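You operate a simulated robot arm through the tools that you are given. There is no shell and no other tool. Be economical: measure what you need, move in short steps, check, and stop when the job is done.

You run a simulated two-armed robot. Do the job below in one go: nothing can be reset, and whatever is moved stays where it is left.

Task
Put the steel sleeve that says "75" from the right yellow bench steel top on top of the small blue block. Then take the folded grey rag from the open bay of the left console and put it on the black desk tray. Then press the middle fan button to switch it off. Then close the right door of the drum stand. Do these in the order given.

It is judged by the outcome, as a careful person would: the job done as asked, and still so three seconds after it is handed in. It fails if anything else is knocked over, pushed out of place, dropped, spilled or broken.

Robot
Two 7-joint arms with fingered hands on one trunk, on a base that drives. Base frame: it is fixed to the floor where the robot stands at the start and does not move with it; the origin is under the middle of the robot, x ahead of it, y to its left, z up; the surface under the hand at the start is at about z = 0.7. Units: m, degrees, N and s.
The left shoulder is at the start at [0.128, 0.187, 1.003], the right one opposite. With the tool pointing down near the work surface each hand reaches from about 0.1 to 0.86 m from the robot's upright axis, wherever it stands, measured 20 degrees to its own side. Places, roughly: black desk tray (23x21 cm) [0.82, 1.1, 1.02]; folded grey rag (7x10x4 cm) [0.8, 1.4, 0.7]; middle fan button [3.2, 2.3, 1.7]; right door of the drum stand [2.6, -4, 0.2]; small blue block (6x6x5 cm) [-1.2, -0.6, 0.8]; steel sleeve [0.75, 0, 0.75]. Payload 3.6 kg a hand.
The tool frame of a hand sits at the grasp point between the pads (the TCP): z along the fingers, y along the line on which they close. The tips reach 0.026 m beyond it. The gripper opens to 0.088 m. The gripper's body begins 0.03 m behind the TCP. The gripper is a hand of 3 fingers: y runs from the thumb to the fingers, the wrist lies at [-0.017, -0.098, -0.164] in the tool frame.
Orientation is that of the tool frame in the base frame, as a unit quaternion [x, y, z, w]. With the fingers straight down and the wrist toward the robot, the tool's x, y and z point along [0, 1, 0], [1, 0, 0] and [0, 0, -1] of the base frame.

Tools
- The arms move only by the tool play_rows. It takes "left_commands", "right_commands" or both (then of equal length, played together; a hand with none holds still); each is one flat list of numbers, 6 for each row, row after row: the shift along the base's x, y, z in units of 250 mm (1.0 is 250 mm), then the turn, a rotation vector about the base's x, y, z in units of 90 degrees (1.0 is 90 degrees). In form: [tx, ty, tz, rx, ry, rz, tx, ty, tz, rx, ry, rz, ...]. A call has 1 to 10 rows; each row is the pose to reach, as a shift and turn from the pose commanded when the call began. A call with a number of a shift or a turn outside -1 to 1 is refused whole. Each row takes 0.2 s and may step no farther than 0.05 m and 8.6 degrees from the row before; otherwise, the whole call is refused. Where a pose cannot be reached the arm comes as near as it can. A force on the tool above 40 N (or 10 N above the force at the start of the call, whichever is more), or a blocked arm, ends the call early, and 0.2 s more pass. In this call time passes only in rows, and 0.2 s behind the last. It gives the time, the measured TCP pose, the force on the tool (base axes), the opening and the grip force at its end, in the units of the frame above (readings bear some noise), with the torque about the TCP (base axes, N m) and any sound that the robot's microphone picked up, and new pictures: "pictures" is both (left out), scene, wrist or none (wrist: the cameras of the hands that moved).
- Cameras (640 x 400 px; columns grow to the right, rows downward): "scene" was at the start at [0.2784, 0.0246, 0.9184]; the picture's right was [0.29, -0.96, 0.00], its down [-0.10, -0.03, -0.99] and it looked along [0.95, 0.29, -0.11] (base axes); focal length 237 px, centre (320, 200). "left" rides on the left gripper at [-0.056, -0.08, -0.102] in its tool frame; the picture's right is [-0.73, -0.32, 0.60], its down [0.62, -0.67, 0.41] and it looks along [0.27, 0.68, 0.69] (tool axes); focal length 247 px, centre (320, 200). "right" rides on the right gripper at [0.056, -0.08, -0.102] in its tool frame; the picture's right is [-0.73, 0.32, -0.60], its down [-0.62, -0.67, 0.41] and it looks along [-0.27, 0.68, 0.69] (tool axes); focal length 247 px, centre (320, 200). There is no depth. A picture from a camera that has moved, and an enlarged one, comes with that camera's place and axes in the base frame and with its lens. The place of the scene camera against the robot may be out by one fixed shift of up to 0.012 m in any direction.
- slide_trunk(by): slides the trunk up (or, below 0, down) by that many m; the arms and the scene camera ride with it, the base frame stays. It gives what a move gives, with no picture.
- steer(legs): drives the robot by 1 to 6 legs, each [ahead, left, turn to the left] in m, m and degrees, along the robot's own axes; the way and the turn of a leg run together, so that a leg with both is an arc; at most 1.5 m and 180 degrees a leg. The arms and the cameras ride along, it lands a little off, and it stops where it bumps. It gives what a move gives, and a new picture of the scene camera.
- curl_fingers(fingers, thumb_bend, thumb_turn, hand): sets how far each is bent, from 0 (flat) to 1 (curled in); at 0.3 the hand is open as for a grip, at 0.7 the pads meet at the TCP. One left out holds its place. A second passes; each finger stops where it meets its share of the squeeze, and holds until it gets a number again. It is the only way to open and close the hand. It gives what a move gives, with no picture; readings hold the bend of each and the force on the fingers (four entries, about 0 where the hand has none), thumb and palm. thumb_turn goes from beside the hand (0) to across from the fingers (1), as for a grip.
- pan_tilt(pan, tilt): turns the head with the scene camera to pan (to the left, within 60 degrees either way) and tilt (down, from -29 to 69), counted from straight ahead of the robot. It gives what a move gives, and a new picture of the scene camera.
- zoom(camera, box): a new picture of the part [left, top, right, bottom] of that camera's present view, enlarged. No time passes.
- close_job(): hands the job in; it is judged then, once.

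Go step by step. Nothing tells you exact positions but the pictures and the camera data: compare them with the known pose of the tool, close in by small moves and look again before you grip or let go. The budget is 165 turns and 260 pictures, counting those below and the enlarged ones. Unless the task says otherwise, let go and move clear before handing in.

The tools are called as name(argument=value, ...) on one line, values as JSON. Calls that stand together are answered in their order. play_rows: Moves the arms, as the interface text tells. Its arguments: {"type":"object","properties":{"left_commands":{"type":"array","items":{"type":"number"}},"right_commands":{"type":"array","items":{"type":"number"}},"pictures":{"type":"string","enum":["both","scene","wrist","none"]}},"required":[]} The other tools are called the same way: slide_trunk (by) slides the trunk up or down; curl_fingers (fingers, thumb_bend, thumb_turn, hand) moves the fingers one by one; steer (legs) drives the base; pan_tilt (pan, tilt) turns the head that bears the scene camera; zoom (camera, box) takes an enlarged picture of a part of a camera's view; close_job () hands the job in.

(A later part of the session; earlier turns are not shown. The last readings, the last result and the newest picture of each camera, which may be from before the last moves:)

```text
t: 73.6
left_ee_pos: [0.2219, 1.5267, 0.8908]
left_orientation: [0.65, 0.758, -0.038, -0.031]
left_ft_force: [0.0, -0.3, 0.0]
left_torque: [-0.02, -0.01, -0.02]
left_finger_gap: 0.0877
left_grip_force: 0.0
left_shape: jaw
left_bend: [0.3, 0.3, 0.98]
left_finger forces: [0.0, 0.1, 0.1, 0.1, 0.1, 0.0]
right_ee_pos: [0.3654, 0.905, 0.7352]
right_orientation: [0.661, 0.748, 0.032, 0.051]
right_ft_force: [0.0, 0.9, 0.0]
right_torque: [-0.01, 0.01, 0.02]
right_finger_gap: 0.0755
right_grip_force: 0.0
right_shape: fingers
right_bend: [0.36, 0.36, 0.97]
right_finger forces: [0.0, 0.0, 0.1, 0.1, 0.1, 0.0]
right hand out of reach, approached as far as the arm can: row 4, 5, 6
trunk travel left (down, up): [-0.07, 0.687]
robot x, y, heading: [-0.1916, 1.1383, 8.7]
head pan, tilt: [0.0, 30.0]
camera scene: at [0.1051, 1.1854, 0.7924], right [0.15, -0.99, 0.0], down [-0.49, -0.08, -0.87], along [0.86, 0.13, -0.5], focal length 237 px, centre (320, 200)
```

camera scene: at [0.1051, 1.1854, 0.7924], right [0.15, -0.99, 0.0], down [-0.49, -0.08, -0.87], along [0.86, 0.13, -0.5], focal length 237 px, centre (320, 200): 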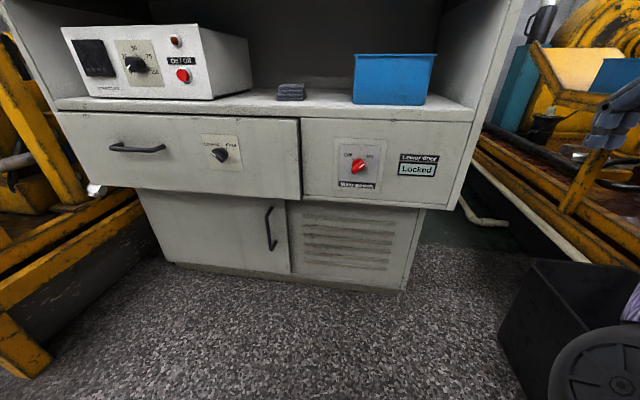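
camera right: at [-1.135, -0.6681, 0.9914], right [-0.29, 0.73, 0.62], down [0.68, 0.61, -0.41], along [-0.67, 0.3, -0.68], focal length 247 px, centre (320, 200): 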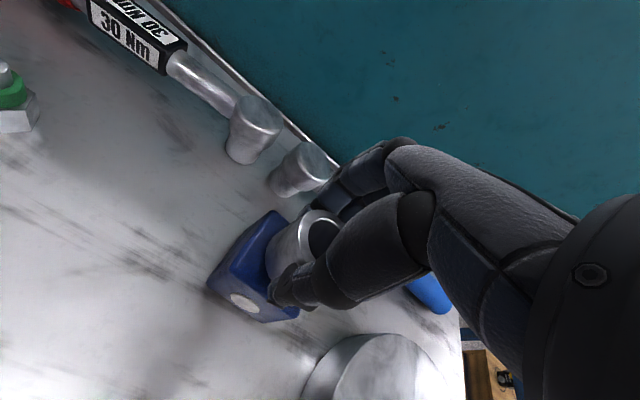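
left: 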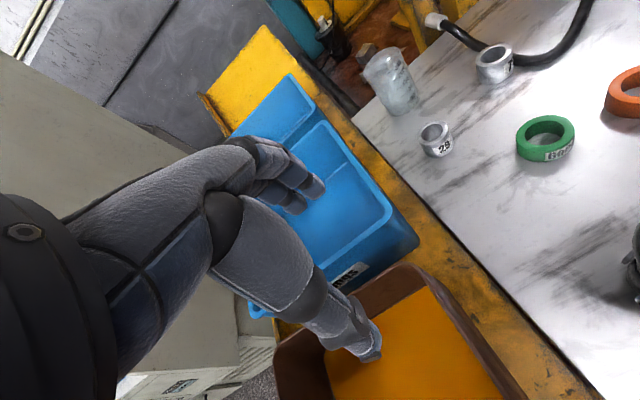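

The right hand is out of the way. Now I rotate the left hand towards the forward, 35°-down grip orientation while bringing it in front of the bay, outside it.

play_rows(left_commands=[0.05, -0.04, 0, -0.0267, -0.0449, 0.0728, 0.1, -0.08, 0, -0.0534, -0.0899, 0.1457, 0.15, -0.12, 0, -0.0801, -0.1348, 0.2185, 0.2, -0.16, 0, -0.1068, -0.1798, 0.2914, 0.25, -0.2, 0, -0.1335, -0.2247, 0.3642, 0.3, -0.24, 0, -0.1602, -0.2696, 0.4371, 0.35, -0.28, 0, -0.1869, -0.3146, 0.5099, 0.4, -0.32, 0, -0.2136, -0.3595, 0.5828, 0.45, -0.36, 0, -0.2403, -0.4045, 0.6556, 0.5, -0.4, 0, -0.267, -0.4494, 0.7285], pictures="both")

```text
t: 75.8
left_ee_pos: [0.3452, 1.4257, 0.8931]
left_orientation: [0.115, 0.922, 0.021, 0.368]
left_ft_force: [0.2, 0.1, -0.3]
left_torque: [-0.01, -0.03, 0.0]
left_finger_gap: 0.0876
left_grip_force: 0.1
left_shape: jaw
left_bend: [0.3, 0.3, 0.98]
left_finger forces: [0.0, 0.0, 0.0, 0.1, 0.0, 0.0]
right_ee_pos: [0.3657, 0.9076, 0.7353]
right_orientation: [0.661, 0.748, 0.032, 0.052]
right_ft_force: [-0.5, 0.4, 0.1]
right_torque: [-0.01, -0.01, 0.02]
right_finger_gap: 0.0754
right_grip_force: 0.2
right_shape: fingers
right_bend: [0.36, 0.36, 0.97]
right_finger forces: [0.0, 0.0, 0.1, 0.1, 0.0, 0.0]
trunk travel left (down, up): [-0.07, 0.687]
robot x, y, heading: [-0.191, 1.1453, 8.8]
head pan, tilt: [0.0, 30.0]
camera scene: at [0.1051, 1.1855, 0.7924], right [0.15, -0.99, 0.0], down [-0.49, -0.08, -0.87], along [0.86, 0.13, -0.5], focal length 237 px, centre (320, 200)
camera left: at [0.2988, 1.3394, 0.9947], right [0.86, -0.5, 0.02], down [-0.29, -0.53, -0.8], along [0.41, 0.69, -0.6], focal length 247 px, centre (320, 200)
```

scene: 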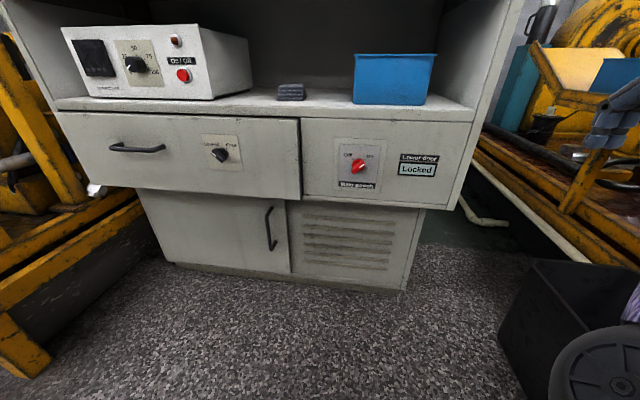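
left: 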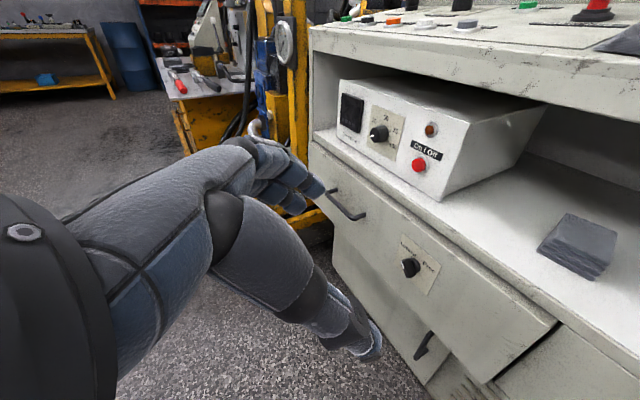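

The rotation works and the rag is well visible. I'll finish the turn.

play_rows(left_commands=[0.03, -0.06, 0, -0.0267, -0.0449, 0.0728, 0.06, -0.12, 0, -0.0534, -0.0899, 0.1457, 0.1, -0.16, 0, -0.0801, -0.1348, 0.2185], pictures="wrist")

```text
t: 76.6
left_ee_pos: [0.4542, 1.445, 0.9172]
left_orientation: [-0.066, 0.886, 0.034, 0.458]
left_ft_force: [0.5, -0.5, -0.6]
left_torque: [0.01, 0.03, 0.0]
left_finger_gap: 0.0879
left_grip_force: 0.1
left_shape: jaw
left_bend: [0.3, 0.3, 0.98]
left_finger forces: [0.0, 0.1, 0.0, 0.0, 0.0, 0.1]
left hand out of reach, approached as far as the arm can: row 1, 2, 3
right_ee_pos: [0.3652, 0.9073, 0.7352]
right_orientation: [0.662, 0.747, 0.031, 0.053]
right_ft_force: [-0.3, 0.3, 0.2]
right_torque: [0.04, 0.03, 0.01]
right_finger_gap: 0.0753
right_grip_force: 0.0
right_shape: fingers
right_bend: [0.36, 0.36, 0.97]
right_finger forces: [0.1, 0.0, 0.0, 0.0, 0.1, 0.1]
trunk travel left (down, up): [-0.07, 0.687]
robot x, y, heading: [-0.1874, 1.1378, 8.8]
head pan, tilt: [0.0, 30.0]
camera left: at [0.4151, 1.3575, 1.0216], right [0.95, -0.18, 0.25], down [0.08, -0.66, -0.75], along [0.3, 0.73, -0.61], focal length 247 px, centre (320, 200)
```

left: 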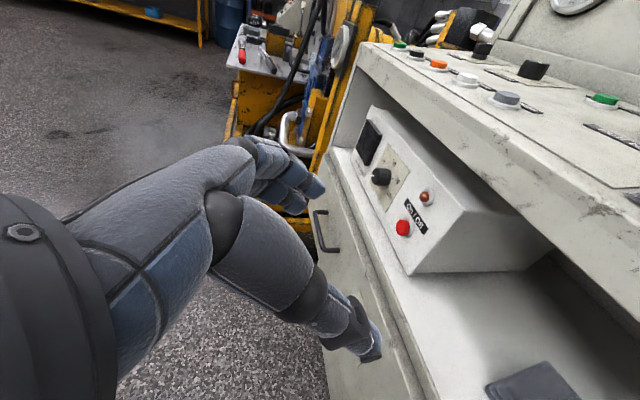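

The orientation is reached, at [0.45, 1.445, 0.917]. I'll lower the hand to bay height outside the console and shift it to line up with the rag.

play_rows(left_commands=[0, -0.1, -0.14, 0, 0, 0, 0, -0.2, -0.28, 0, 0, 0, 0, -0.3, -0.42, 0, 0, 0, 0, -0.4, -0.56, 0, 0, 0, 0, -0.45, -0.7, 0, 0, 0], pictures="both")

```text
t: 77.8
left_ee_pos: [0.4904, 1.3379, 0.7294]
left_orientation: [-0.069, 0.884, 0.036, 0.461]
left_ft_force: [-0.3, 0.1, 0.3]
left_torque: [0.02, 0.0, 0.0]
left_finger_gap: 0.0879
left_grip_force: 0.0
left_shape: jaw
left_bend: [0.3, 0.3, 0.98]
left_finger forces: [0.0, 0.0, 0.0, 0.0, 0.0, 0.0]
left hand out of reach, approached as far as the arm can: row 1, 2, 3, 4, 5
right_ee_pos: [0.3659, 0.9068, 0.7347]
right_orientation: [0.661, 0.748, 0.032, 0.053]
right_ft_force: [0.5, 0.3, -0.5]
right_torque: [-0.01, -0.02, 0.01]
right_finger_gap: 0.0754
right_grip_force: 0.0
right_shape: fingers
right_bend: [0.36, 0.36, 0.97]
right_finger forces: [0.0, 0.0, 0.1, 0.0, 0.1, 0.0]
trunk travel left (down, up): [-0.07, 0.687]
robot x, y, heading: [-0.1858, 1.1406, 8.7]
head pan, tilt: [0.0, 30.0]
camera scene: at [0.1052, 1.1854, 0.7923], right [0.15, -0.99, 0.0], down [-0.49, -0.08, -0.87], along [0.86, 0.13, -0.5], focal length 237 px, centre (320, 200)
camera left: at [0.4525, 1.2503, 0.8346], right [0.95, -0.17, 0.26], down [0.08, -0.66, -0.75], along [0.3, 0.73, -0.61], focal length 247 px, centre (320, 200)
```

scene: 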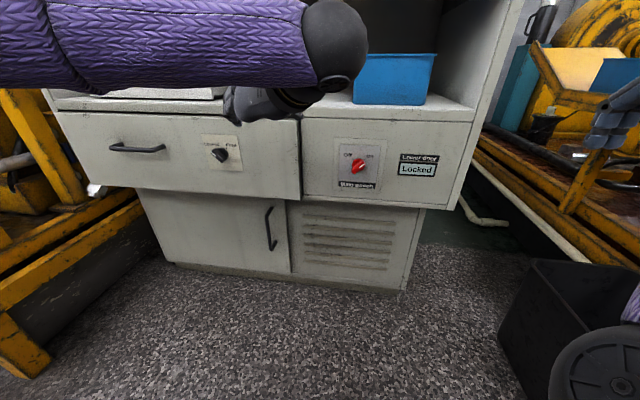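
left: 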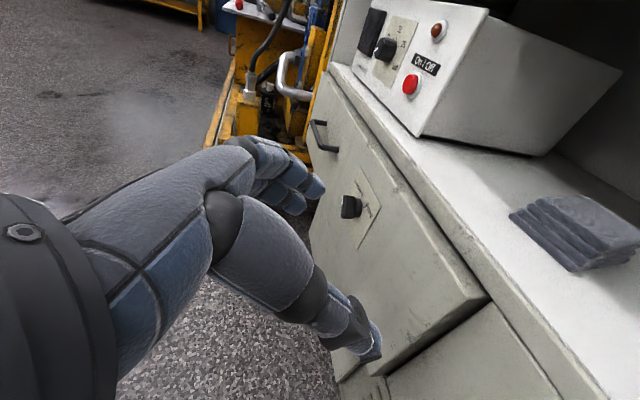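

The forearm now lies crosswise in front of the console. I'll extend the arm further from here so the elbow straightens, staying outside the bay.

play_rows(left_commands=[0.13, 0.01, 0.03, 0, 0, 0, 0.26, 0.03, 0.03, 0, 0, 0, 0.4, 0.05, 0.03, 0, 0, 0, 0.54, 0.07, 0.03, 0, 0, 0], pictures="both")

```text
t: 78.8
left_ee_pos: [0.6252, 1.3542, 0.7378]
left_orientation: [-0.068, 0.885, 0.035, 0.459]
left_ft_force: [0.7, -0.2, -0.3]
left_torque: [-0.02, -0.04, -0.02]
left_finger_gap: 0.0882
left_grip_force: 0.0
left_shape: jaw
left_bend: [0.3, 0.3, 0.97]
left_finger forces: [0.1, 0.1, 0.0, 0.0, 0.0, 0.0]
right_ee_pos: [0.3648, 0.906, 0.7358]
right_orientation: [0.662, 0.747, 0.032, 0.052]
right_ft_force: [-0.2, -0.2, -0.4]
right_torque: [0.01, 0.0, -0.02]
right_finger_gap: 0.0753
right_grip_force: 0.0
right_shape: fingers
right_bend: [0.36, 0.36, 0.97]
right_finger forces: [0.0, 0.0, 0.1, 0.0, 0.0, 0.0]
trunk travel left (down, up): [-0.07, 0.687]
robot x, y, heading: [-0.188, 1.1417, 9.1]
head pan, tilt: [0.0, 30.0]
camera scene: at [0.1048, 1.1856, 0.7926], right [0.15, -0.99, 0.0], down [-0.49, -0.08, -0.87], along [0.86, 0.13, -0.5], focal length 237 px, centre (320, 200)
camera left: at [0.5864, 1.2674, 0.8428], right [0.95, -0.17, 0.26], down [0.08, -0.66, -0.75], along [0.3, 0.73, -0.61], focal length 247 px, centre (320, 200)
```

scene: 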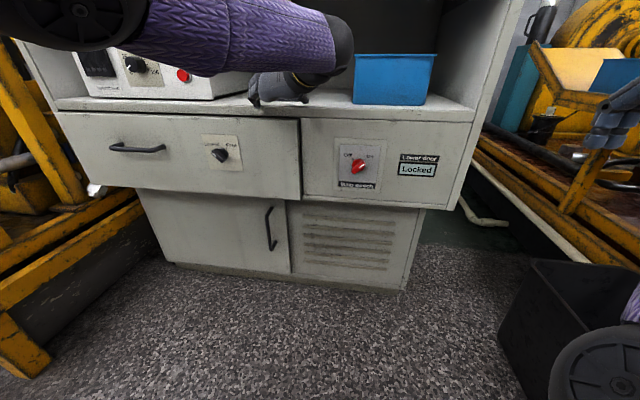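
left: 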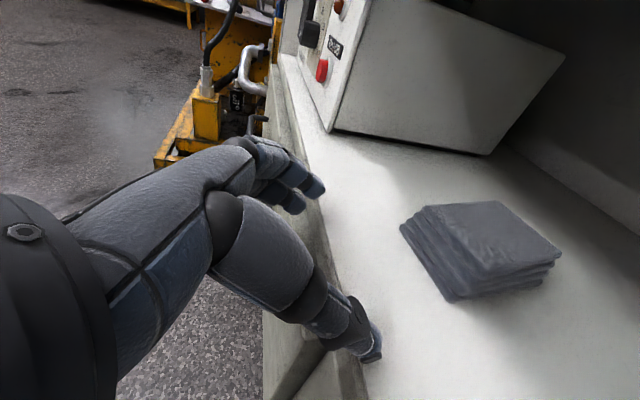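

The hand reaches well this way, and the wrist view puts the rag's centre at about [0.80, 1.386]. I'll drive 8 cm forward so the fingertips stop just short of the rag, then look.

steer(legs=[[0.08, 0, 0]])

zoom(camera="left", box=[0, 0, 640, 400])

```text
t: 79.8
left_ee_pos: [0.7055, 1.366, 0.7398]
left_orientation: [-0.068, 0.884, 0.037, 0.462]
left_ft_force: [-2.3, -0.5, 9.8]
left_torque: [0.55, 0.02, 0.14]
left_finger_gap: 0.088
left_grip_force: 0.0
left_shape: jaw
left_bend: [0.3, 0.3, 0.97]
left_finger forces: [0.0, 9.6, 0.0, 0.0, 0.1, 0.1]
right_ee_pos: [0.4441, 0.9183, 0.7366]
right_orientation: [0.661, 0.748, 0.033, 0.053]
right_ft_force: [-0.1, 0.9, 0.0]
right_torque: [0.0, 0.02, 0.0]
right_finger_gap: 0.0752
right_grip_force: 0.1
right_shape: fingers
right_bend: [0.36, 0.36, 0.97]
right_finger forces: [0.0, 0.1, 0.1, 0.0, 0.0, 0.1]
trunk travel left (down, up): [-0.07, 0.687]
robot x, y, heading: [-0.1075, 1.1521, 8.6]
head pan, tilt: [0.0, 30.0]
camera scene: at [0.1836, 1.1971, 0.7929], right [0.15, -0.99, 0.0], down [-0.49, -0.08, -0.87], along [0.86, 0.13, -0.5], focal length 237 px, centre (320, 200)
```

scene: 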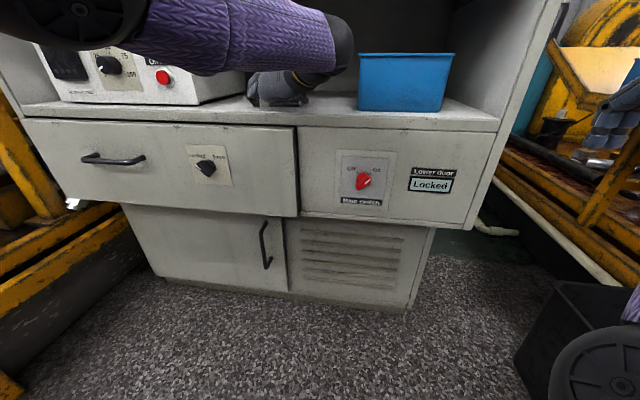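

```text
1.00 times, centred on (320, 200) of left (not enlarged: the box is as wide or as high as the picture)
camera zoom: at [0.6654, 1.2788, 0.8444], right [0.95, -0.17, 0.26], down [0.08, -0.66, -0.75], along [0.3, 0.73, -0.61], focal length 247 px, centre (320, 200)
```

zoom: 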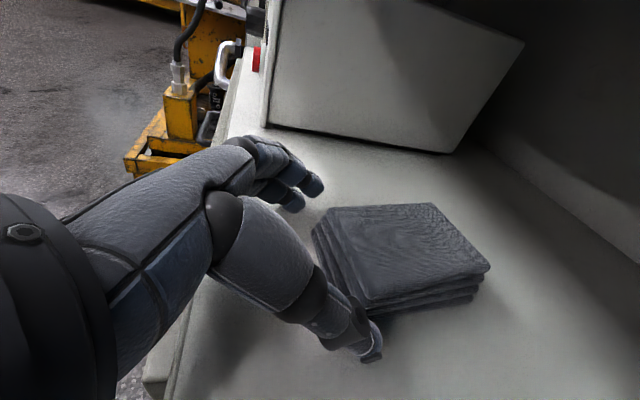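

A finger touched the bay floor (about 10 N), so the floor is at about z 0.706. The rag is nearer than thought: centre ≈ [0.770, 1.368], top ≈ 0.746. I'll raise 9 mm, shift 7 mm to -y and check before going in.

play_rows(left_commands=[0, 0, 0.04, 0, 0, 0, 0, -0.028, 0.038, 0, 0, 0], pictures="wrist")

```text
t: 80.4
left_ee_pos: [0.7044, 1.3602, 0.7482]
left_orientation: [-0.067, 0.884, 0.036, 0.461]
left_ft_force: [0.8, -0.1, 0.1]
left_torque: [-0.01, -0.02, 0.01]
left_finger_gap: 0.0878
left_grip_force: 0.1
left_shape: jaw
left_bend: [0.3, 0.3, 0.97]
left_finger forces: [0.0, 0.1, 0.0, 0.0, 0.0, 0.1]
right_ee_pos: [0.4444, 0.9187, 0.7353]
right_orientation: [0.662, 0.747, 0.032, 0.054]
right_ft_force: [-0.9, 0.1, 1.2]
right_torque: [0.03, -0.01, 0.01]
right_finger_gap: 0.0753
right_grip_force: 0.1
right_shape: fingers
right_bend: [0.36, 0.36, 0.97]
right_finger forces: [0.0, 0.0, 0.1, 0.1, 0.0, 0.1]
trunk travel left (down, up): [-0.07, 0.687]
robot x, y, heading: [-0.1088, 1.1562, 9.0]
head pan, tilt: [0.0, 30.0]
camera left: at [0.6659, 1.2718, 0.8527], right [0.95, -0.17, 0.26], down [0.08, -0.66, -0.75], along [0.3, 0.73, -0.61], focal length 247 px, centre (320, 200)
```

left: 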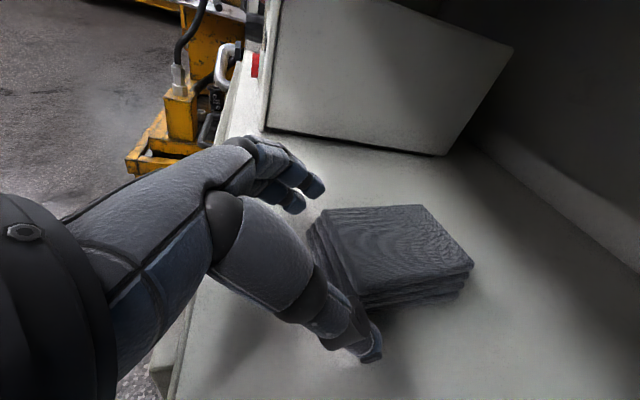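

The estimate holds. I'll advance about 5 cm so the fingers straddle the rag.

play_rows(left_commands=[0.02, -0.012, 0, 0, 0, 0, 0.08, -0.004, 0, 0, 0, 0, 0.14, 0.006, 0, 0, 0, 0, 0.2, 0.016, 0, 0, 0, 0], pictures="wrist")

```text
t: 81.4
left_ee_pos: [0.7092, 1.3721, 0.7531]
left_orientation: [-0.069, 0.885, 0.037, 0.459]
left_ft_force: [-0.1, -1.1, -0.4]
left_torque: [-0.01, 0.0, 0.01]
left_finger_gap: 0.0879
left_grip_force: 0.1
left_shape: jaw
left_bend: [0.3, 0.3, 0.98]
left_finger forces: [0.1, 0.0, 0.0, 0.1, 0.1, 0.1]
left hand out of reach, approached as far as the arm can: row 1, 2, 3, 4
right_ee_pos: [0.4452, 0.919, 0.7345]
right_orientation: [0.662, 0.747, 0.032, 0.053]
right_ft_force: [-0.9, 0.0, 1.1]
right_torque: [-0.01, 0.02, -0.01]
right_finger_gap: 0.0752
right_grip_force: 0.1
right_shape: fingers
right_bend: [0.36, 0.36, 0.97]
right_finger forces: [0.0, 0.0, 0.1, 0.0, 0.0, 0.1]
trunk travel left (down, up): [-0.07, 0.687]
robot x, y, heading: [-0.1069, 1.1515, 8.7]
head pan, tilt: [0.0, 30.0]
camera left: at [0.6695, 1.2843, 0.857], right [0.95, -0.17, 0.26], down [0.08, -0.66, -0.75], along [0.3, 0.73, -0.61], focal length 247 px, centre (320, 200)
```

left: 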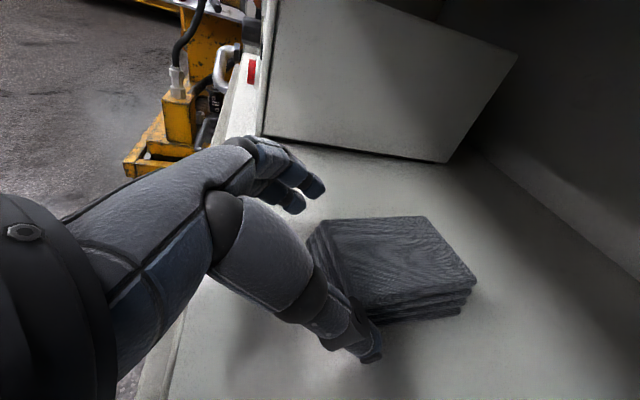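

The arm is at its limit here. I'll pull the hand back a bit, drive the base 5 cm closer, then go in again with the arm.

play_rows(left_commands=[-0.1, -0.04, 0, 0, 0, 0, -0.22, -0.085, -0.016, 0, 0, 0], pictures="none")

steer(legs=[[0.06, 0, 0]])

zoom(camera="left", box=[240, 130, 560, 370])

```text
t: 82.0
left_ee_pos: [0.6535, 1.3502, 0.7479]
left_orientation: [-0.069, 0.884, 0.038, 0.46]
left_ft_force: [0.5, 0.6, -0.8]
left_torque: [0.01, 0.01, 0.02]
left_finger_gap: 0.0879
left_grip_force: 0.1
left_shape: jaw
left_bend: [0.3, 0.3, 0.98]
left_finger forces: [0.1, 0.0, 0.0, 0.0, 0.0, 0.0]
right_ee_pos: [0.4447, 0.9185, 0.7363]
right_orientation: [0.661, 0.748, 0.032, 0.053]
right_ft_force: [-0.4, 0.3, -0.3]
right_torque: [0.02, -0.02, -0.03]
right_finger_gap: 0.075
right_grip_force: 0.0
right_shape: fingers
right_bend: [0.36, 0.36, 0.97]
right_finger forces: [0.0, 0.0, 0.1, 0.0, 0.1, 0.0]
trunk travel left (down, up): [-0.07, 0.687]
robot x, y, heading: [-0.1089, 1.1575, 8.8]
head pan, tilt: [0.0, 30.0]
```

```text
t: 83.0
left_ee_pos: [0.7135, 1.3583, 0.7486]
left_orientation: [-0.069, 0.884, 0.036, 0.461]
left_ft_force: [0.1, 0.3, 0.4]
left_torque: [-0.03, -0.02, 0.0]
left_finger_gap: 0.088
left_grip_force: 0.0
left_shape: jaw
left_bend: [0.3, 0.3, 0.98]
left_finger forces: [0.0, 0.0, 0.0, 0.0, 0.1, 0.0]
right_ee_pos: [0.5064, 0.9267, 0.7358]
right_orientation: [0.662, 0.747, 0.031, 0.052]
right_ft_force: [0.1, -0.3, 0.2]
right_torque: [0.0, 0.01, 0.02]
right_finger_gap: 0.0754
right_grip_force: 0.0
right_shape: fingers
right_bend: [0.36, 0.36, 0.97]
right_finger forces: [0.0, 0.0, 0.0, 0.1, 0.0, 0.0]
trunk travel left (down, up): [-0.07, 0.687]
robot x, y, heading: [-0.0473, 1.163, 9.0]
head pan, tilt: [0.0, 30.0]
camera scene: at [0.2455, 1.2066, 0.7923], right [0.15, -0.99, 0.0], down [-0.49, -0.08, -0.87], along [0.86, 0.13, -0.5], focal length 237 px, centre (320, 200)
```

scene: 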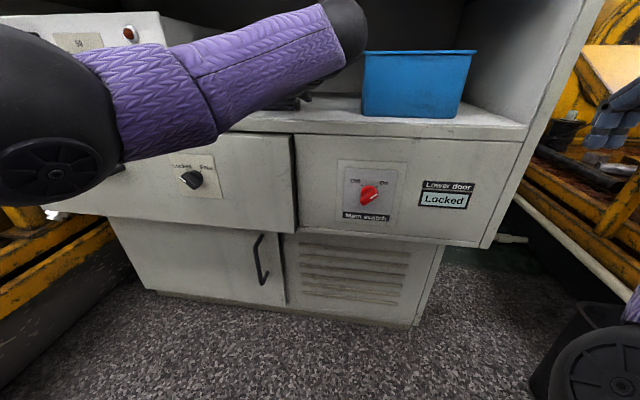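

```text
1.67 times, centred on (400, 250) of left
camera zoom: at [0.6755, 1.2711, 0.8526], right [0.95, -0.17, 0.26], down [0.08, -0.66, -0.75], along [0.3, 0.73, -0.61], focal length 412 px, centre (187, 117)
```

zoom: 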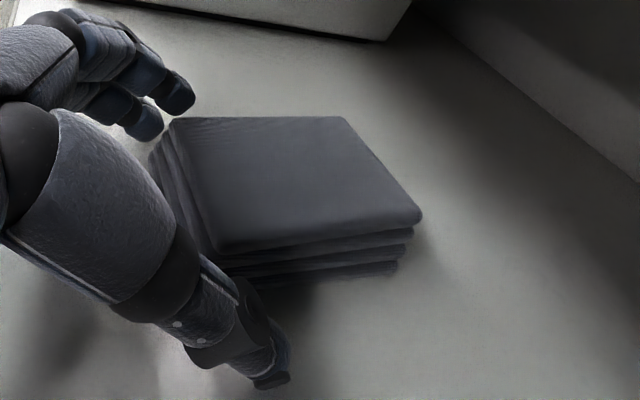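

play_rows(left_commands=[0.06, 0.018, 0, 0, 0, 0, 0.12, 0.03, 0, 0, 0, 0, 0.174, 0.042, 0, 0, 0, 0], pictures="none")

zoom(camera="left", box=[240, 130, 560, 370])

```text
t: 83.8
left_ee_pos: [0.7569, 1.3679, 0.7479]
left_orientation: [-0.068, 0.885, 0.037, 0.459]
left_ft_force: [-0.1, -0.5, 0.0]
left_torque: [0.0, 0.01, 0.02]
left_finger_gap: 0.0878
left_grip_force: 0.1
left_shape: jaw
left_bend: [0.3, 0.3, 0.98]
left_finger forces: [0.0, 0.0, 0.0, 0.0, 0.1, 0.1]
right_ee_pos: [0.5063, 0.9274, 0.735]
right_orientation: [0.662, 0.747, 0.032, 0.054]
right_ft_force: [0.2, 0.0, 0.1]
right_torque: [0.01, 0.0, 0.0]
right_finger_gap: 0.0755
right_grip_force: 0.0
right_shape: fingers
right_bend: [0.36, 0.36, 0.97]
right_finger forces: [0.0, 0.0, 0.0, 0.0, 0.0, 0.0]
trunk travel left (down, up): [-0.07, 0.687]
robot x, y, heading: [-0.0498, 1.1628, 8.5]
head pan, tilt: [0.0, 30.0]
```

```text
1.67 times, centred on (400, 250) of left
camera zoom: at [0.7189, 1.2812, 0.8521], right [0.95, -0.17, 0.26], down [0.08, -0.66, -0.75], along [0.3, 0.73, -0.61], focal length 412 px, centre (187, 117)
```

zoom: 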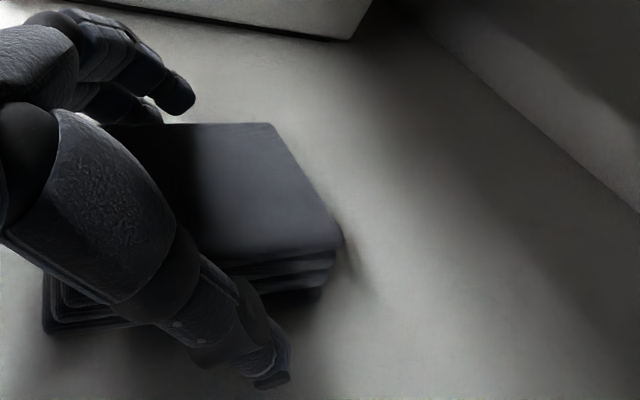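

The fingers straddle the rag with no contact. I'll close gradually.

curl_fingers(hand="left", fingers=0.42, thumb_bend=0.42)

zoom(camera="left", box=[240, 130, 560, 370])

```text
t: 84.8
left_ee_pos: [0.757, 1.3695, 0.7483]
left_orientation: [-0.069, 0.884, 0.037, 0.46]
left_ft_force: [0.5, -0.5, -0.4]
left_torque: [0.01, 0.02, -0.03]
left_finger_gap: 0.0677
left_grip_force: 4.0
left_shape: fingers
left_bend: [0.4, 0.4, 0.97]
left_finger forces: [0.4, 2.8, 0.0, 0.1, 3.4, 0.0]
right_ee_pos: [0.5051, 0.9274, 0.7362]
right_orientation: [0.663, 0.747, 0.031, 0.052]
right_ft_force: [0.2, -0.2, -1.0]
right_torque: [0.01, 0.02, -0.01]
right_finger_gap: 0.0753
right_grip_force: 0.0
right_shape: fingers
right_bend: [0.36, 0.36, 0.97]
right_finger forces: [0.1, 0.1, 0.0, 0.1, 0.0, 0.0]
trunk travel left (down, up): [-0.07, 0.687]
robot x, y, heading: [-0.0463, 1.1628, 8.6]
head pan, tilt: [0.0, 30.0]
```

```text
1.67 times, centred on (400, 250) of left
camera zoom: at [0.7189, 1.2814, 0.8523], right [0.95, -0.17, 0.26], down [0.08, -0.66, -0.75], along [0.3, 0.73, -0.61], focal length 412 px, centre (187, 117)
```

zoom: 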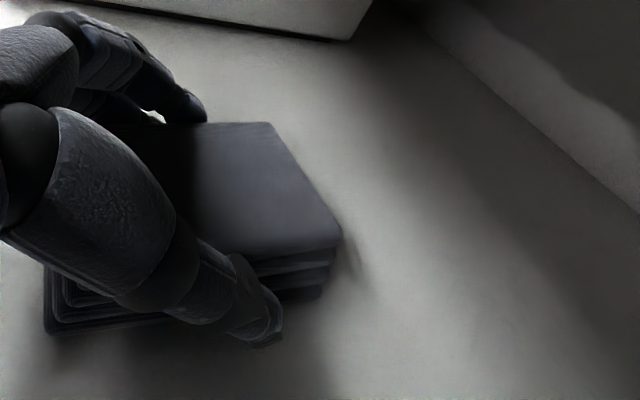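

Both sides are in contact at 6.8 cm. I'll squeeze firmly and lift a little inside the bay.

curl_fingers(hand="left", fingers=0.62, thumb_bend=0.6)

play_rows(left_commands=[0, 0, 0.05, 0, 0, 0, 0, 0, 0.1, 0, 0, 0], pictures="wrist")

```text
t: 85.8
left_ee_pos: [0.7563, 1.3691, 0.7486]
left_orientation: [-0.068, 0.885, 0.037, 0.459]
left_ft_force: [-0.2, 1.1, 3.7]
left_torque: [0.15, 0.04, 0.0]
left_finger_gap: 0.0628
left_grip_force: 24.0
left_shape: fingers
left_bend: [0.46, 0.46, 0.96]
left_finger forces: [10.0, 14.4, 0.0, 0.1, 23.4, 0.1]
right_ee_pos: [0.5054, 0.9269, 0.7363]
right_orientation: [0.663, 0.746, 0.032, 0.052]
right_ft_force: [-0.1, -0.2, 0.9]
right_torque: [0.02, -0.03, -0.01]
right_finger_gap: 0.0753
right_grip_force: 0.1
right_shape: fingers
right_bend: [0.36, 0.36, 0.97]
right_finger forces: [0.1, 0.0, 0.0, 0.0, 0.0, 0.0]
trunk travel left (down, up): [-0.07, 0.687]
robot x, y, heading: [-0.0534, 1.16, 8.6]
head pan, tilt: [0.0, 30.0]
```

```text
t: 86.4
left_ee_pos: [0.7572, 1.3688, 0.7727]
left_orientation: [-0.068, 0.884, 0.037, 0.46]
left_ft_force: [-0.1, 0.1, -0.8]
left_torque: [0.01, -0.01, 0.0]
left_finger_gap: 0.0628
left_grip_force: 23.9
left_shape: fingers
left_bend: [0.46, 0.46, 0.96]
left_finger forces: [10.5, 12.7, 0.0, 0.0, 23.5, 0.1]
right_ee_pos: [0.506, 0.9267, 0.7353]
right_orientation: [0.662, 0.747, 0.032, 0.052]
right_ft_force: [0.2, -0.2, 0.6]
right_torque: [-0.01, 0.0, 0.01]
right_finger_gap: 0.0752
right_grip_force: 0.0
right_shape: fingers
right_bend: [0.36, 0.36, 0.97]
right_finger forces: [0.1, 0.0, 0.1, 0.1, 0.0, 0.0]
trunk travel left (down, up): [-0.07, 0.687]
robot x, y, heading: [-0.0448, 1.1677, 8.6]
head pan, tilt: [0.0, 30.0]
camera left: at [0.7187, 1.2818, 0.8774], right [0.95, -0.17, 0.26], down [0.08, -0.66, -0.75], along [0.3, 0.73, -0.61], focal length 247 px, centre (320, 200)
```

left: 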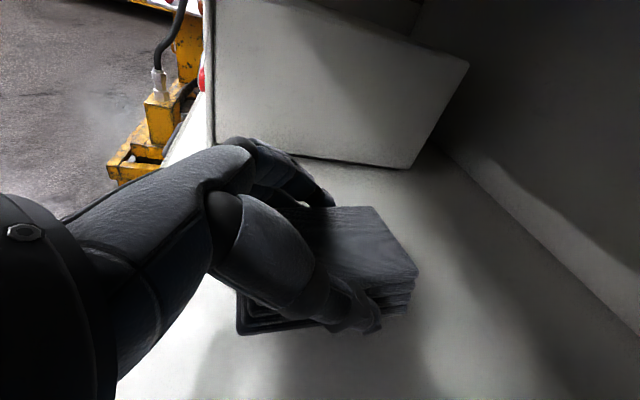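

The rag is lifted cleanly. I'll back the base out of the bay, then raise the trunk well above the desk.

steer(legs=[[-0.28, 0, 0]])

slide_trunk(by=0.42)

pan_tilt(pan=-12, tilt=30)

```text
t: 88.5
left_ee_pos: [0.4912, 1.3257, 0.7737]
left_orientation: [-0.068, 0.884, 0.035, 0.461]
left_ft_force: [-0.7, -0.6, -0.3]
left_torque: [-0.02, 0.0, -0.02]
left_finger_gap: 0.0626
left_grip_force: 23.3
left_shape: fingers
left_bend: [0.46, 0.46, 0.96]
left_finger forces: [10.7, 12.5, 0.0, 0.0, 23.5, 0.0]
right_ee_pos: [0.2355, 0.8842, 0.7343]
right_orientation: [0.664, 0.746, 0.032, 0.052]
right_ft_force: [0.4, -0.6, 0.3]
right_torque: [-0.03, 0.0, -0.01]
right_finger_gap: 0.0753
right_grip_force: 0.1
right_shape: fingers
right_bend: [0.36, 0.36, 0.97]
right_finger forces: [0.0, 0.0, 0.0, 0.0, 0.1, 0.0]
trunk travel left (down, up): [-0.07, 0.687]
robot x, y, heading: [-0.3143, 1.1251, 8.4]
head pan, tilt: [0.0, 30.0]
stopped in leg 1: the robot was blocked; the commanded pose is now the measured one
camera scene: at [-0.0221, 1.1644, 0.7924], right [0.15, -0.99, 0.0], down [-0.49, -0.07, -0.87], along [0.86, 0.13, -0.5], focal length 237 px, centre (320, 200)
```

scene: 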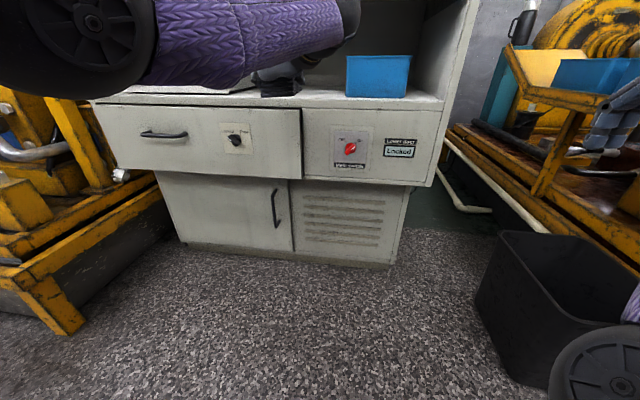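

```text
refused: 0.42 is not a number from -0.4 to 0.4
```

```text
t: 89.2
left_ee_pos: [0.4907, 1.3245, 0.7739]
left_orientation: [-0.068, 0.884, 0.035, 0.461]
left_ft_force: [0.1, 0.8, -0.5]
left_torque: [0.0, -0.01, -0.03]
left_finger_gap: 0.0626
left_grip_force: 23.8
left_shape: fingers
left_bend: [0.46, 0.46, 0.96]
left_finger forces: [10.5, 12.7, 0.1, 0.0, 23.4, 0.0]
right_ee_pos: [0.2383, 0.8838, 0.7365]
right_orientation: [0.663, 0.746, 0.031, 0.052]
right_ft_force: [0.8, -0.8, -0.3]
right_torque: [0.04, -0.02, 0.0]
right_finger_gap: 0.0754
right_grip_force: 0.1
right_shape: fingers
right_bend: [0.36, 0.36, 0.97]
right_finger forces: [0.0, 0.0, 0.0, 0.0, 0.0, 0.0]
trunk travel left (down, up): [-0.07, 0.687]
robot x, y, heading: [-0.3158, 1.1243, 8.5]
head pan, tilt: [-12.0, 30.0]
camera scene: at [-0.0211, 1.1456, 0.7924], right [-0.06, -1.0, 0.0], down [-0.5, 0.03, -0.87], along [0.86, -0.05, -0.5], focal length 237 px, centre (320, 200)
```

scene: 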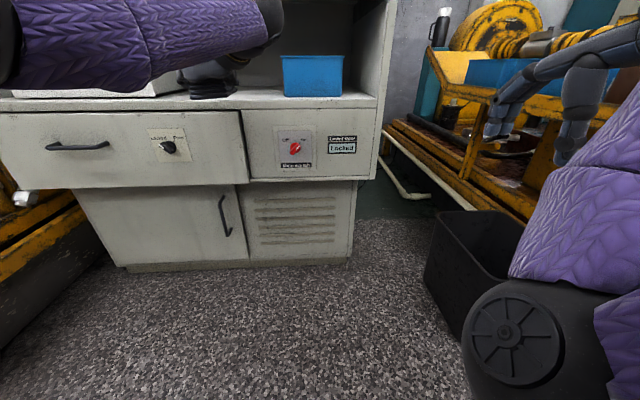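

The base touched something behind (most likely the pallet) and stopped. The rag is already clear of the desk, so I'll raise the trunk and look for the tray.

steer(legs=[[0.03, 0, 0]])

slide_trunk(by=0.38)

pan_tilt(pan=-8, tilt=22)

```text
t: 90.0
left_ee_pos: [0.5212, 1.3303, 0.7727]
left_orientation: [-0.067, 0.884, 0.035, 0.461]
left_ft_force: [0.6, -0.4, 0.0]
left_torque: [0.01, -0.02, 0.01]
left_finger_gap: 0.0629
left_grip_force: 22.8
left_shape: fingers
left_bend: [0.46, 0.46, 0.96]
left_finger forces: [10.6, 12.6, 0.0, 0.0, 23.5, 0.0]
right_ee_pos: [0.2678, 0.8896, 0.735]
right_orientation: [0.663, 0.746, 0.032, 0.053]
right_ft_force: [-0.5, -0.1, -0.1]
right_torque: [-0.03, 0.03, 0.02]
right_finger_gap: 0.0752
right_grip_force: 0.1
right_shape: fingers
right_bend: [0.36, 0.36, 0.97]
right_finger forces: [0.0, 0.0, 0.0, 0.0, 0.1, 0.1]
trunk travel left (down, up): [-0.07, 0.687]
robot x, y, heading: [-0.2876, 1.1284, 8.3]
head pan, tilt: [-12.0, 30.0]
camera scene: at [0.0091, 1.1501, 0.7923], right [-0.06, -1.0, 0.0], down [-0.5, 0.03, -0.87], along [0.86, -0.05, -0.5], focal length 237 px, centre (320, 200)
```

scene: 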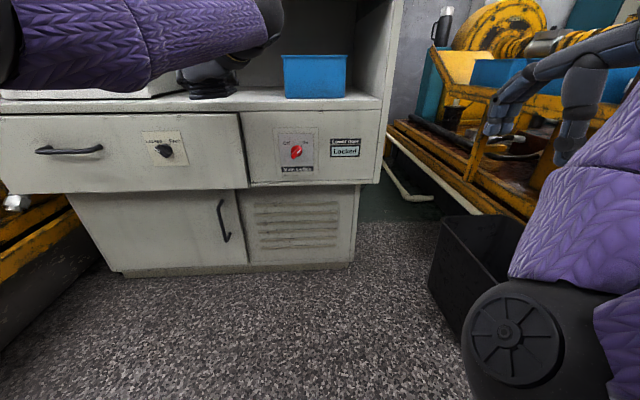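

```text
t: 93.7
left_ee_pos: [0.4148, 1.3131, 1.3803]
left_orientation: [-0.061, 0.799, 0.045, 0.597]
left_ft_force: [0.2, 0.1, -0.5]
left_torque: [0.01, 0.03, -0.06]
left_finger_gap: 0.0626
left_grip_force: 23.2
left_shape: fingers
left_bend: [0.46, 0.46, 0.96]
left_finger forces: [10.5, 12.6, 0.1, 0.1, 23.5, 0.1]
right_ee_pos: [0.2672, 0.8897, 1.1156]
right_orientation: [0.663, 0.746, 0.032, 0.052]
right_ft_force: [0.5, -0.1, 0.1]
right_torque: [0.02, -0.02, -0.05]
right_finger_gap: 0.0753
right_grip_force: 0.1
right_shape: fingers
right_bend: [0.36, 0.36, 0.97]
right_finger forces: [0.0, 0.1, 0.0, 0.0, 0.0, 0.1]
trunk travel left (down, up): [-0.45, 0.307]
robot x, y, heading: [-0.2866, 1.1274, 8.5]
head pan, tilt: [-12.0, 30.0]
```

```text
t: 94.4
left_ee_pos: [0.4137, 1.3133, 1.3803]
left_orientation: [-0.061, 0.799, 0.046, 0.596]
left_ft_force: [-0.4, 0.5, -0.4]
left_torque: [-0.02, 0.01, 0.0]
left_finger_gap: 0.0623
left_grip_force: 23.5
left_shape: fingers
left_bend: [0.46, 0.46, 0.96]
left_finger forces: [10.6, 12.5, 0.0, 0.0, 23.3, 0.0]
right_ee_pos: [0.2674, 0.8889, 1.1143]
right_orientation: [0.664, 0.745, 0.031, 0.052]
right_ft_force: [0.3, -0.2, -0.4]
right_torque: [0.0, -0.02, 0.02]
right_finger_gap: 0.0754
right_grip_force: 0.0
right_shape: fingers
right_bend: [0.36, 0.36, 0.97]
right_finger forces: [0.0, 0.1, 0.0, 0.0, 0.0, 0.1]
trunk travel left (down, up): [-0.45, 0.307]
robot x, y, heading: [-0.2834, 1.1301, 8.4]
head pan, tilt: [-8.0, 22.0]
camera scene: at [-0.052, 1.1468, 1.2171], right [0.01, -1.0, 0.0], down [-0.38, 0.0, -0.93], along [0.93, 0.01, -0.38], focal length 237 px, centre (320, 200)
```

scene: 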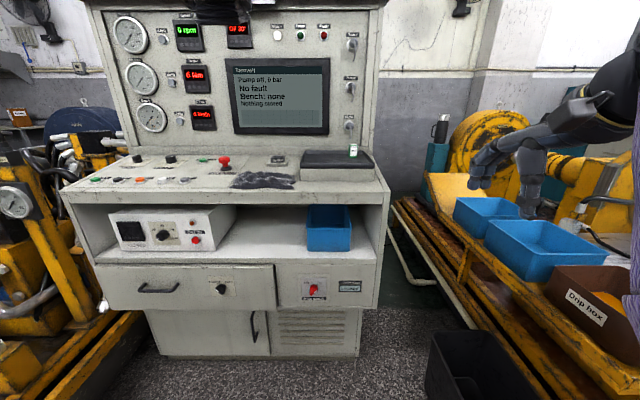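

The rag is up, and the black tray sits on the right end of the desk with a small green/white item on it. I'll zoom in on the tray.

zoom(camera="scene", box=[220, 130, 400, 215])

zoom(camera="left", box=[0, 0, 640, 400])

```text
3.56 times, centred on (310, 172) of scene
camera zoom: at [-0.052, 1.1468, 1.2171], right [0.01, -1.0, 0.0], down [-0.38, 0.0, -0.93], along [0.93, 0.01, -0.38], focal length 843 px, centre (356, 298)
```

zoom: 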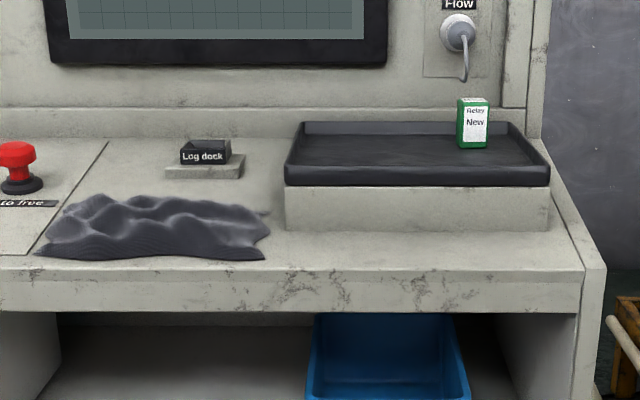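

```text
1.00 times, centred on (320, 200) of left (not enlarged: the box is as wide or as high as the picture)
camera zoom: at [0.345, 1.222, 1.4632], right [0.82, -0.2, 0.53], down [0.32, -0.62, -0.71], along [0.47, 0.76, -0.45], focal length 247 px, centre (320, 200)
```

zoom: 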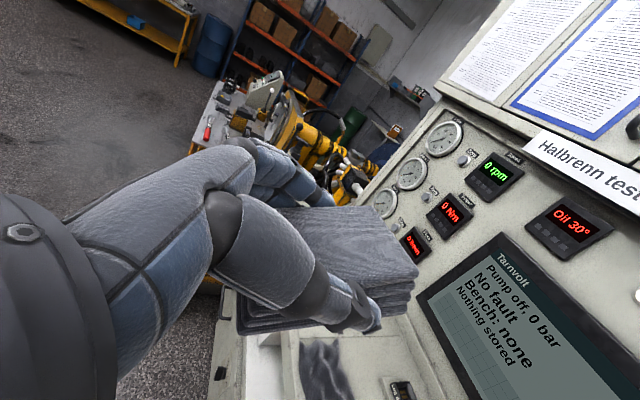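

The tray's floor is free on its left part; the "Relay" box is at its right rear. I'll level the rag again (18.5° pitch), then drive so the hand comes over the tray's left part at about [0.80, 1.13].

play_rows(left_commands=[0.06, 0, -0.1, -0.0076, 0.051, 0, 0.15, 0.02, -0.2, -0.0153, 0.102, 0, 0.25, 0.04, -0.34, -0.023, 0.1525, 0.001, 0.33, 0.06, -0.5, -0.0306, 0.2033, 0.0013, 0.4, 0.08, -0.66, -0.0306, 0.2033, 0.0013], pictures="both")

```text
t: 95.6
left_ee_pos: [0.42, 1.3453, 1.2163]
left_orientation: [-0.068, 0.884, 0.035, 0.461]
left_ft_force: [1.0, -0.4, -1.2]
left_torque: [0.01, -0.03, -0.01]
left_finger_gap: 0.0619
left_grip_force: 22.7
left_shape: fingers
left_bend: [0.47, 0.46, 0.96]
left_finger forces: [10.5, 11.7, 0.1, 0.0, 22.2, 0.1]
left hand out of reach, approached as far as the arm can: row 1, 2, 3, 4, 5
right_ee_pos: [0.268, 0.8902, 1.1149]
right_orientation: [0.664, 0.746, 0.032, 0.052]
right_ft_force: [0.4, 0.0, -0.2]
right_torque: [0.0, -0.01, -0.01]
right_finger_gap: 0.0753
right_grip_force: 0.0
right_shape: fingers
right_bend: [0.36, 0.36, 0.97]
right_finger forces: [0.0, 0.0, 0.1, 0.0, 0.0, 0.1]
trunk travel left (down, up): [-0.45, 0.307]
robot x, y, heading: [-0.2916, 1.1295, 8.4]
head pan, tilt: [-8.0, 22.0]
camera scene: at [-0.0513, 1.1473, 1.217], right [0.01, -1.0, 0.0], down [-0.38, 0.0, -0.93], along [0.93, 0.01, -0.38], focal length 237 px, centre (320, 200)
camera left: at [0.3815, 1.2581, 1.3212], right [0.95, -0.17, 0.26], down [0.08, -0.66, -0.75], along [0.3, 0.73, -0.61], focal length 247 px, centre (320, 200)
```

scene: 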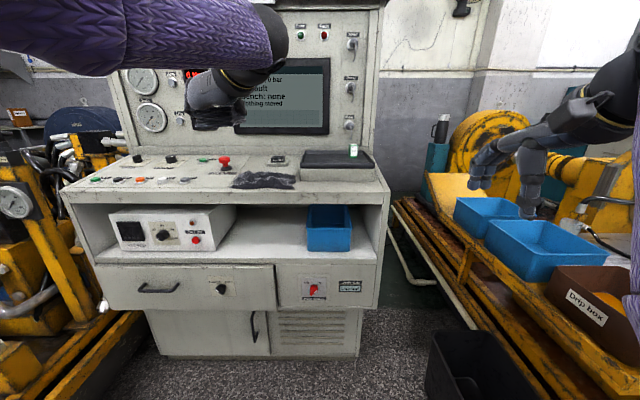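
left: 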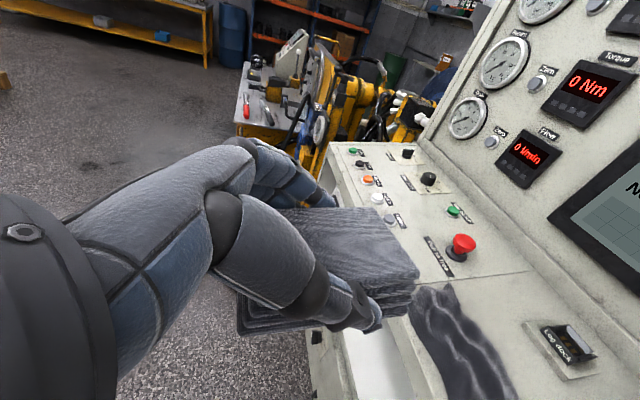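

The rag is level at z 1.22. I'll square up to heading 0 and drive diagonally so the hand comes above the tray.

steer(legs=[[0, 0, -8.4], [0.1, -0.1, 0], [0.2, 0, 0]])

pan_tilt(pan=0, tilt=25)

zoom(camera="left", box=[0, 0, 640, 400])

```text
t: 98.8
left_ee_pos: [0.7433, 1.1389, 1.2162]
left_orientation: [-0.002, 0.888, 0.001, 0.461]
left_ft_force: [-0.8, 0.4, -1.1]
left_torque: [0.01, 0.02, 0.01]
left_finger_gap: 0.0618
left_grip_force: 22.2
left_shape: fingers
left_bend: [0.47, 0.46, 0.96]
left_finger forces: [10.5, 11.5, 0.0, 0.0, 22.2, 0.0]
right_ee_pos: [0.5254, 0.7089, 1.1152]
right_orientation: [0.717, 0.695, 0.028, 0.054]
right_ft_force: [-0.1, 0.3, -0.8]
right_torque: [0.0, 0.01, 0.01]
right_finger_gap: 0.0753
right_grip_force: 0.1
right_shape: fingers
right_bend: [0.36, 0.36, 0.97]
right_finger forces: [0.0, 0.0, 0.0, 0.1, 0.0, 0.1]
trunk travel left (down, up): [-0.45, 0.307]
robot x, y, heading: [0.0115, 1.0298, -0.3]
head pan, tilt: [-8.0, 22.0]
camera scene: at [0.2474, 1.0132, 1.2169], right [-0.14, -0.99, 0.0], down [-0.37, 0.05, -0.93], along [0.92, -0.13, -0.38], focal length 237 px, centre (320, 200)
```

scene: 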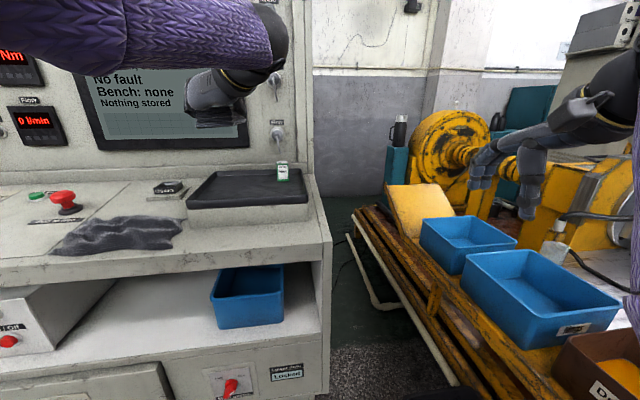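

```text
t: 99.4
left_ee_pos: [0.741, 1.1387, 1.2171]
left_orientation: [-0.003, 0.887, 0.001, 0.461]
left_ft_force: [0.9, -0.4, -0.5]
left_torque: [0.05, -0.01, 0.03]
left_finger_gap: 0.0619
left_grip_force: 22.0
left_shape: fingers
left_bend: [0.47, 0.46, 0.96]
left_finger forces: [10.6, 11.6, 0.0, 0.0, 22.3, 0.0]
right_ee_pos: [0.5228, 0.7113, 1.1151]
right_orientation: [0.717, 0.694, 0.028, 0.055]
right_ft_force: [-0.2, 0.2, -0.2]
right_torque: [0.02, -0.01, -0.05]
right_finger_gap: 0.0752
right_grip_force: 0.0
right_shape: fingers
right_bend: [0.36, 0.36, 0.97]
right_finger forces: [0.1, 0.1, 0.1, 0.1, 0.0, 0.0]
trunk travel left (down, up): [-0.45, 0.307]
robot x, y, heading: [0.0084, 1.0254, 0.0]
head pan, tilt: [0.0, 25.0]
camera scene: at [0.2461, 1.026, 1.2124], right [0.0, -1.0, 0.0], down [-0.42, 0.0, -0.91], along [0.91, 0.0, -0.42], focal length 237 px, centre (320, 200)
```

scene: 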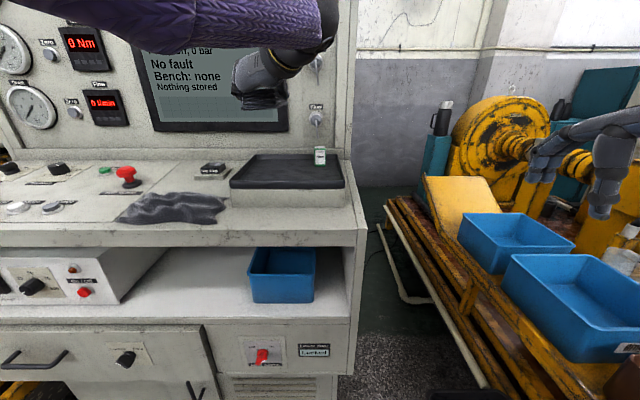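

```text
1.00 times, centred on (320, 200) of left (not enlarged: the box is as wide or as high as the picture)
camera zoom: at [0.69, 1.0576, 1.3219], right [0.91, -0.31, 0.26], down [-0.02, -0.66, -0.75], along [0.41, 0.68, -0.61], focal length 247 px, centre (320, 200)
```

zoom: 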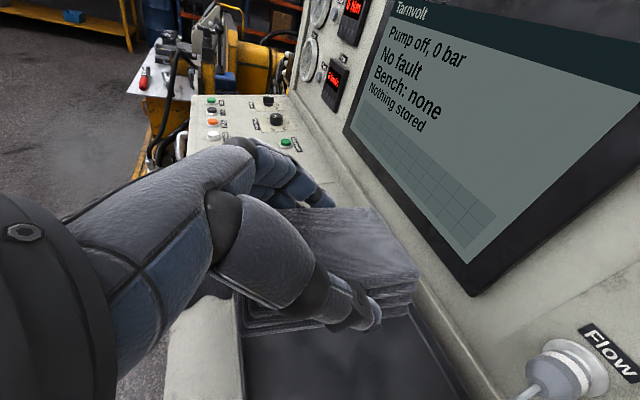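

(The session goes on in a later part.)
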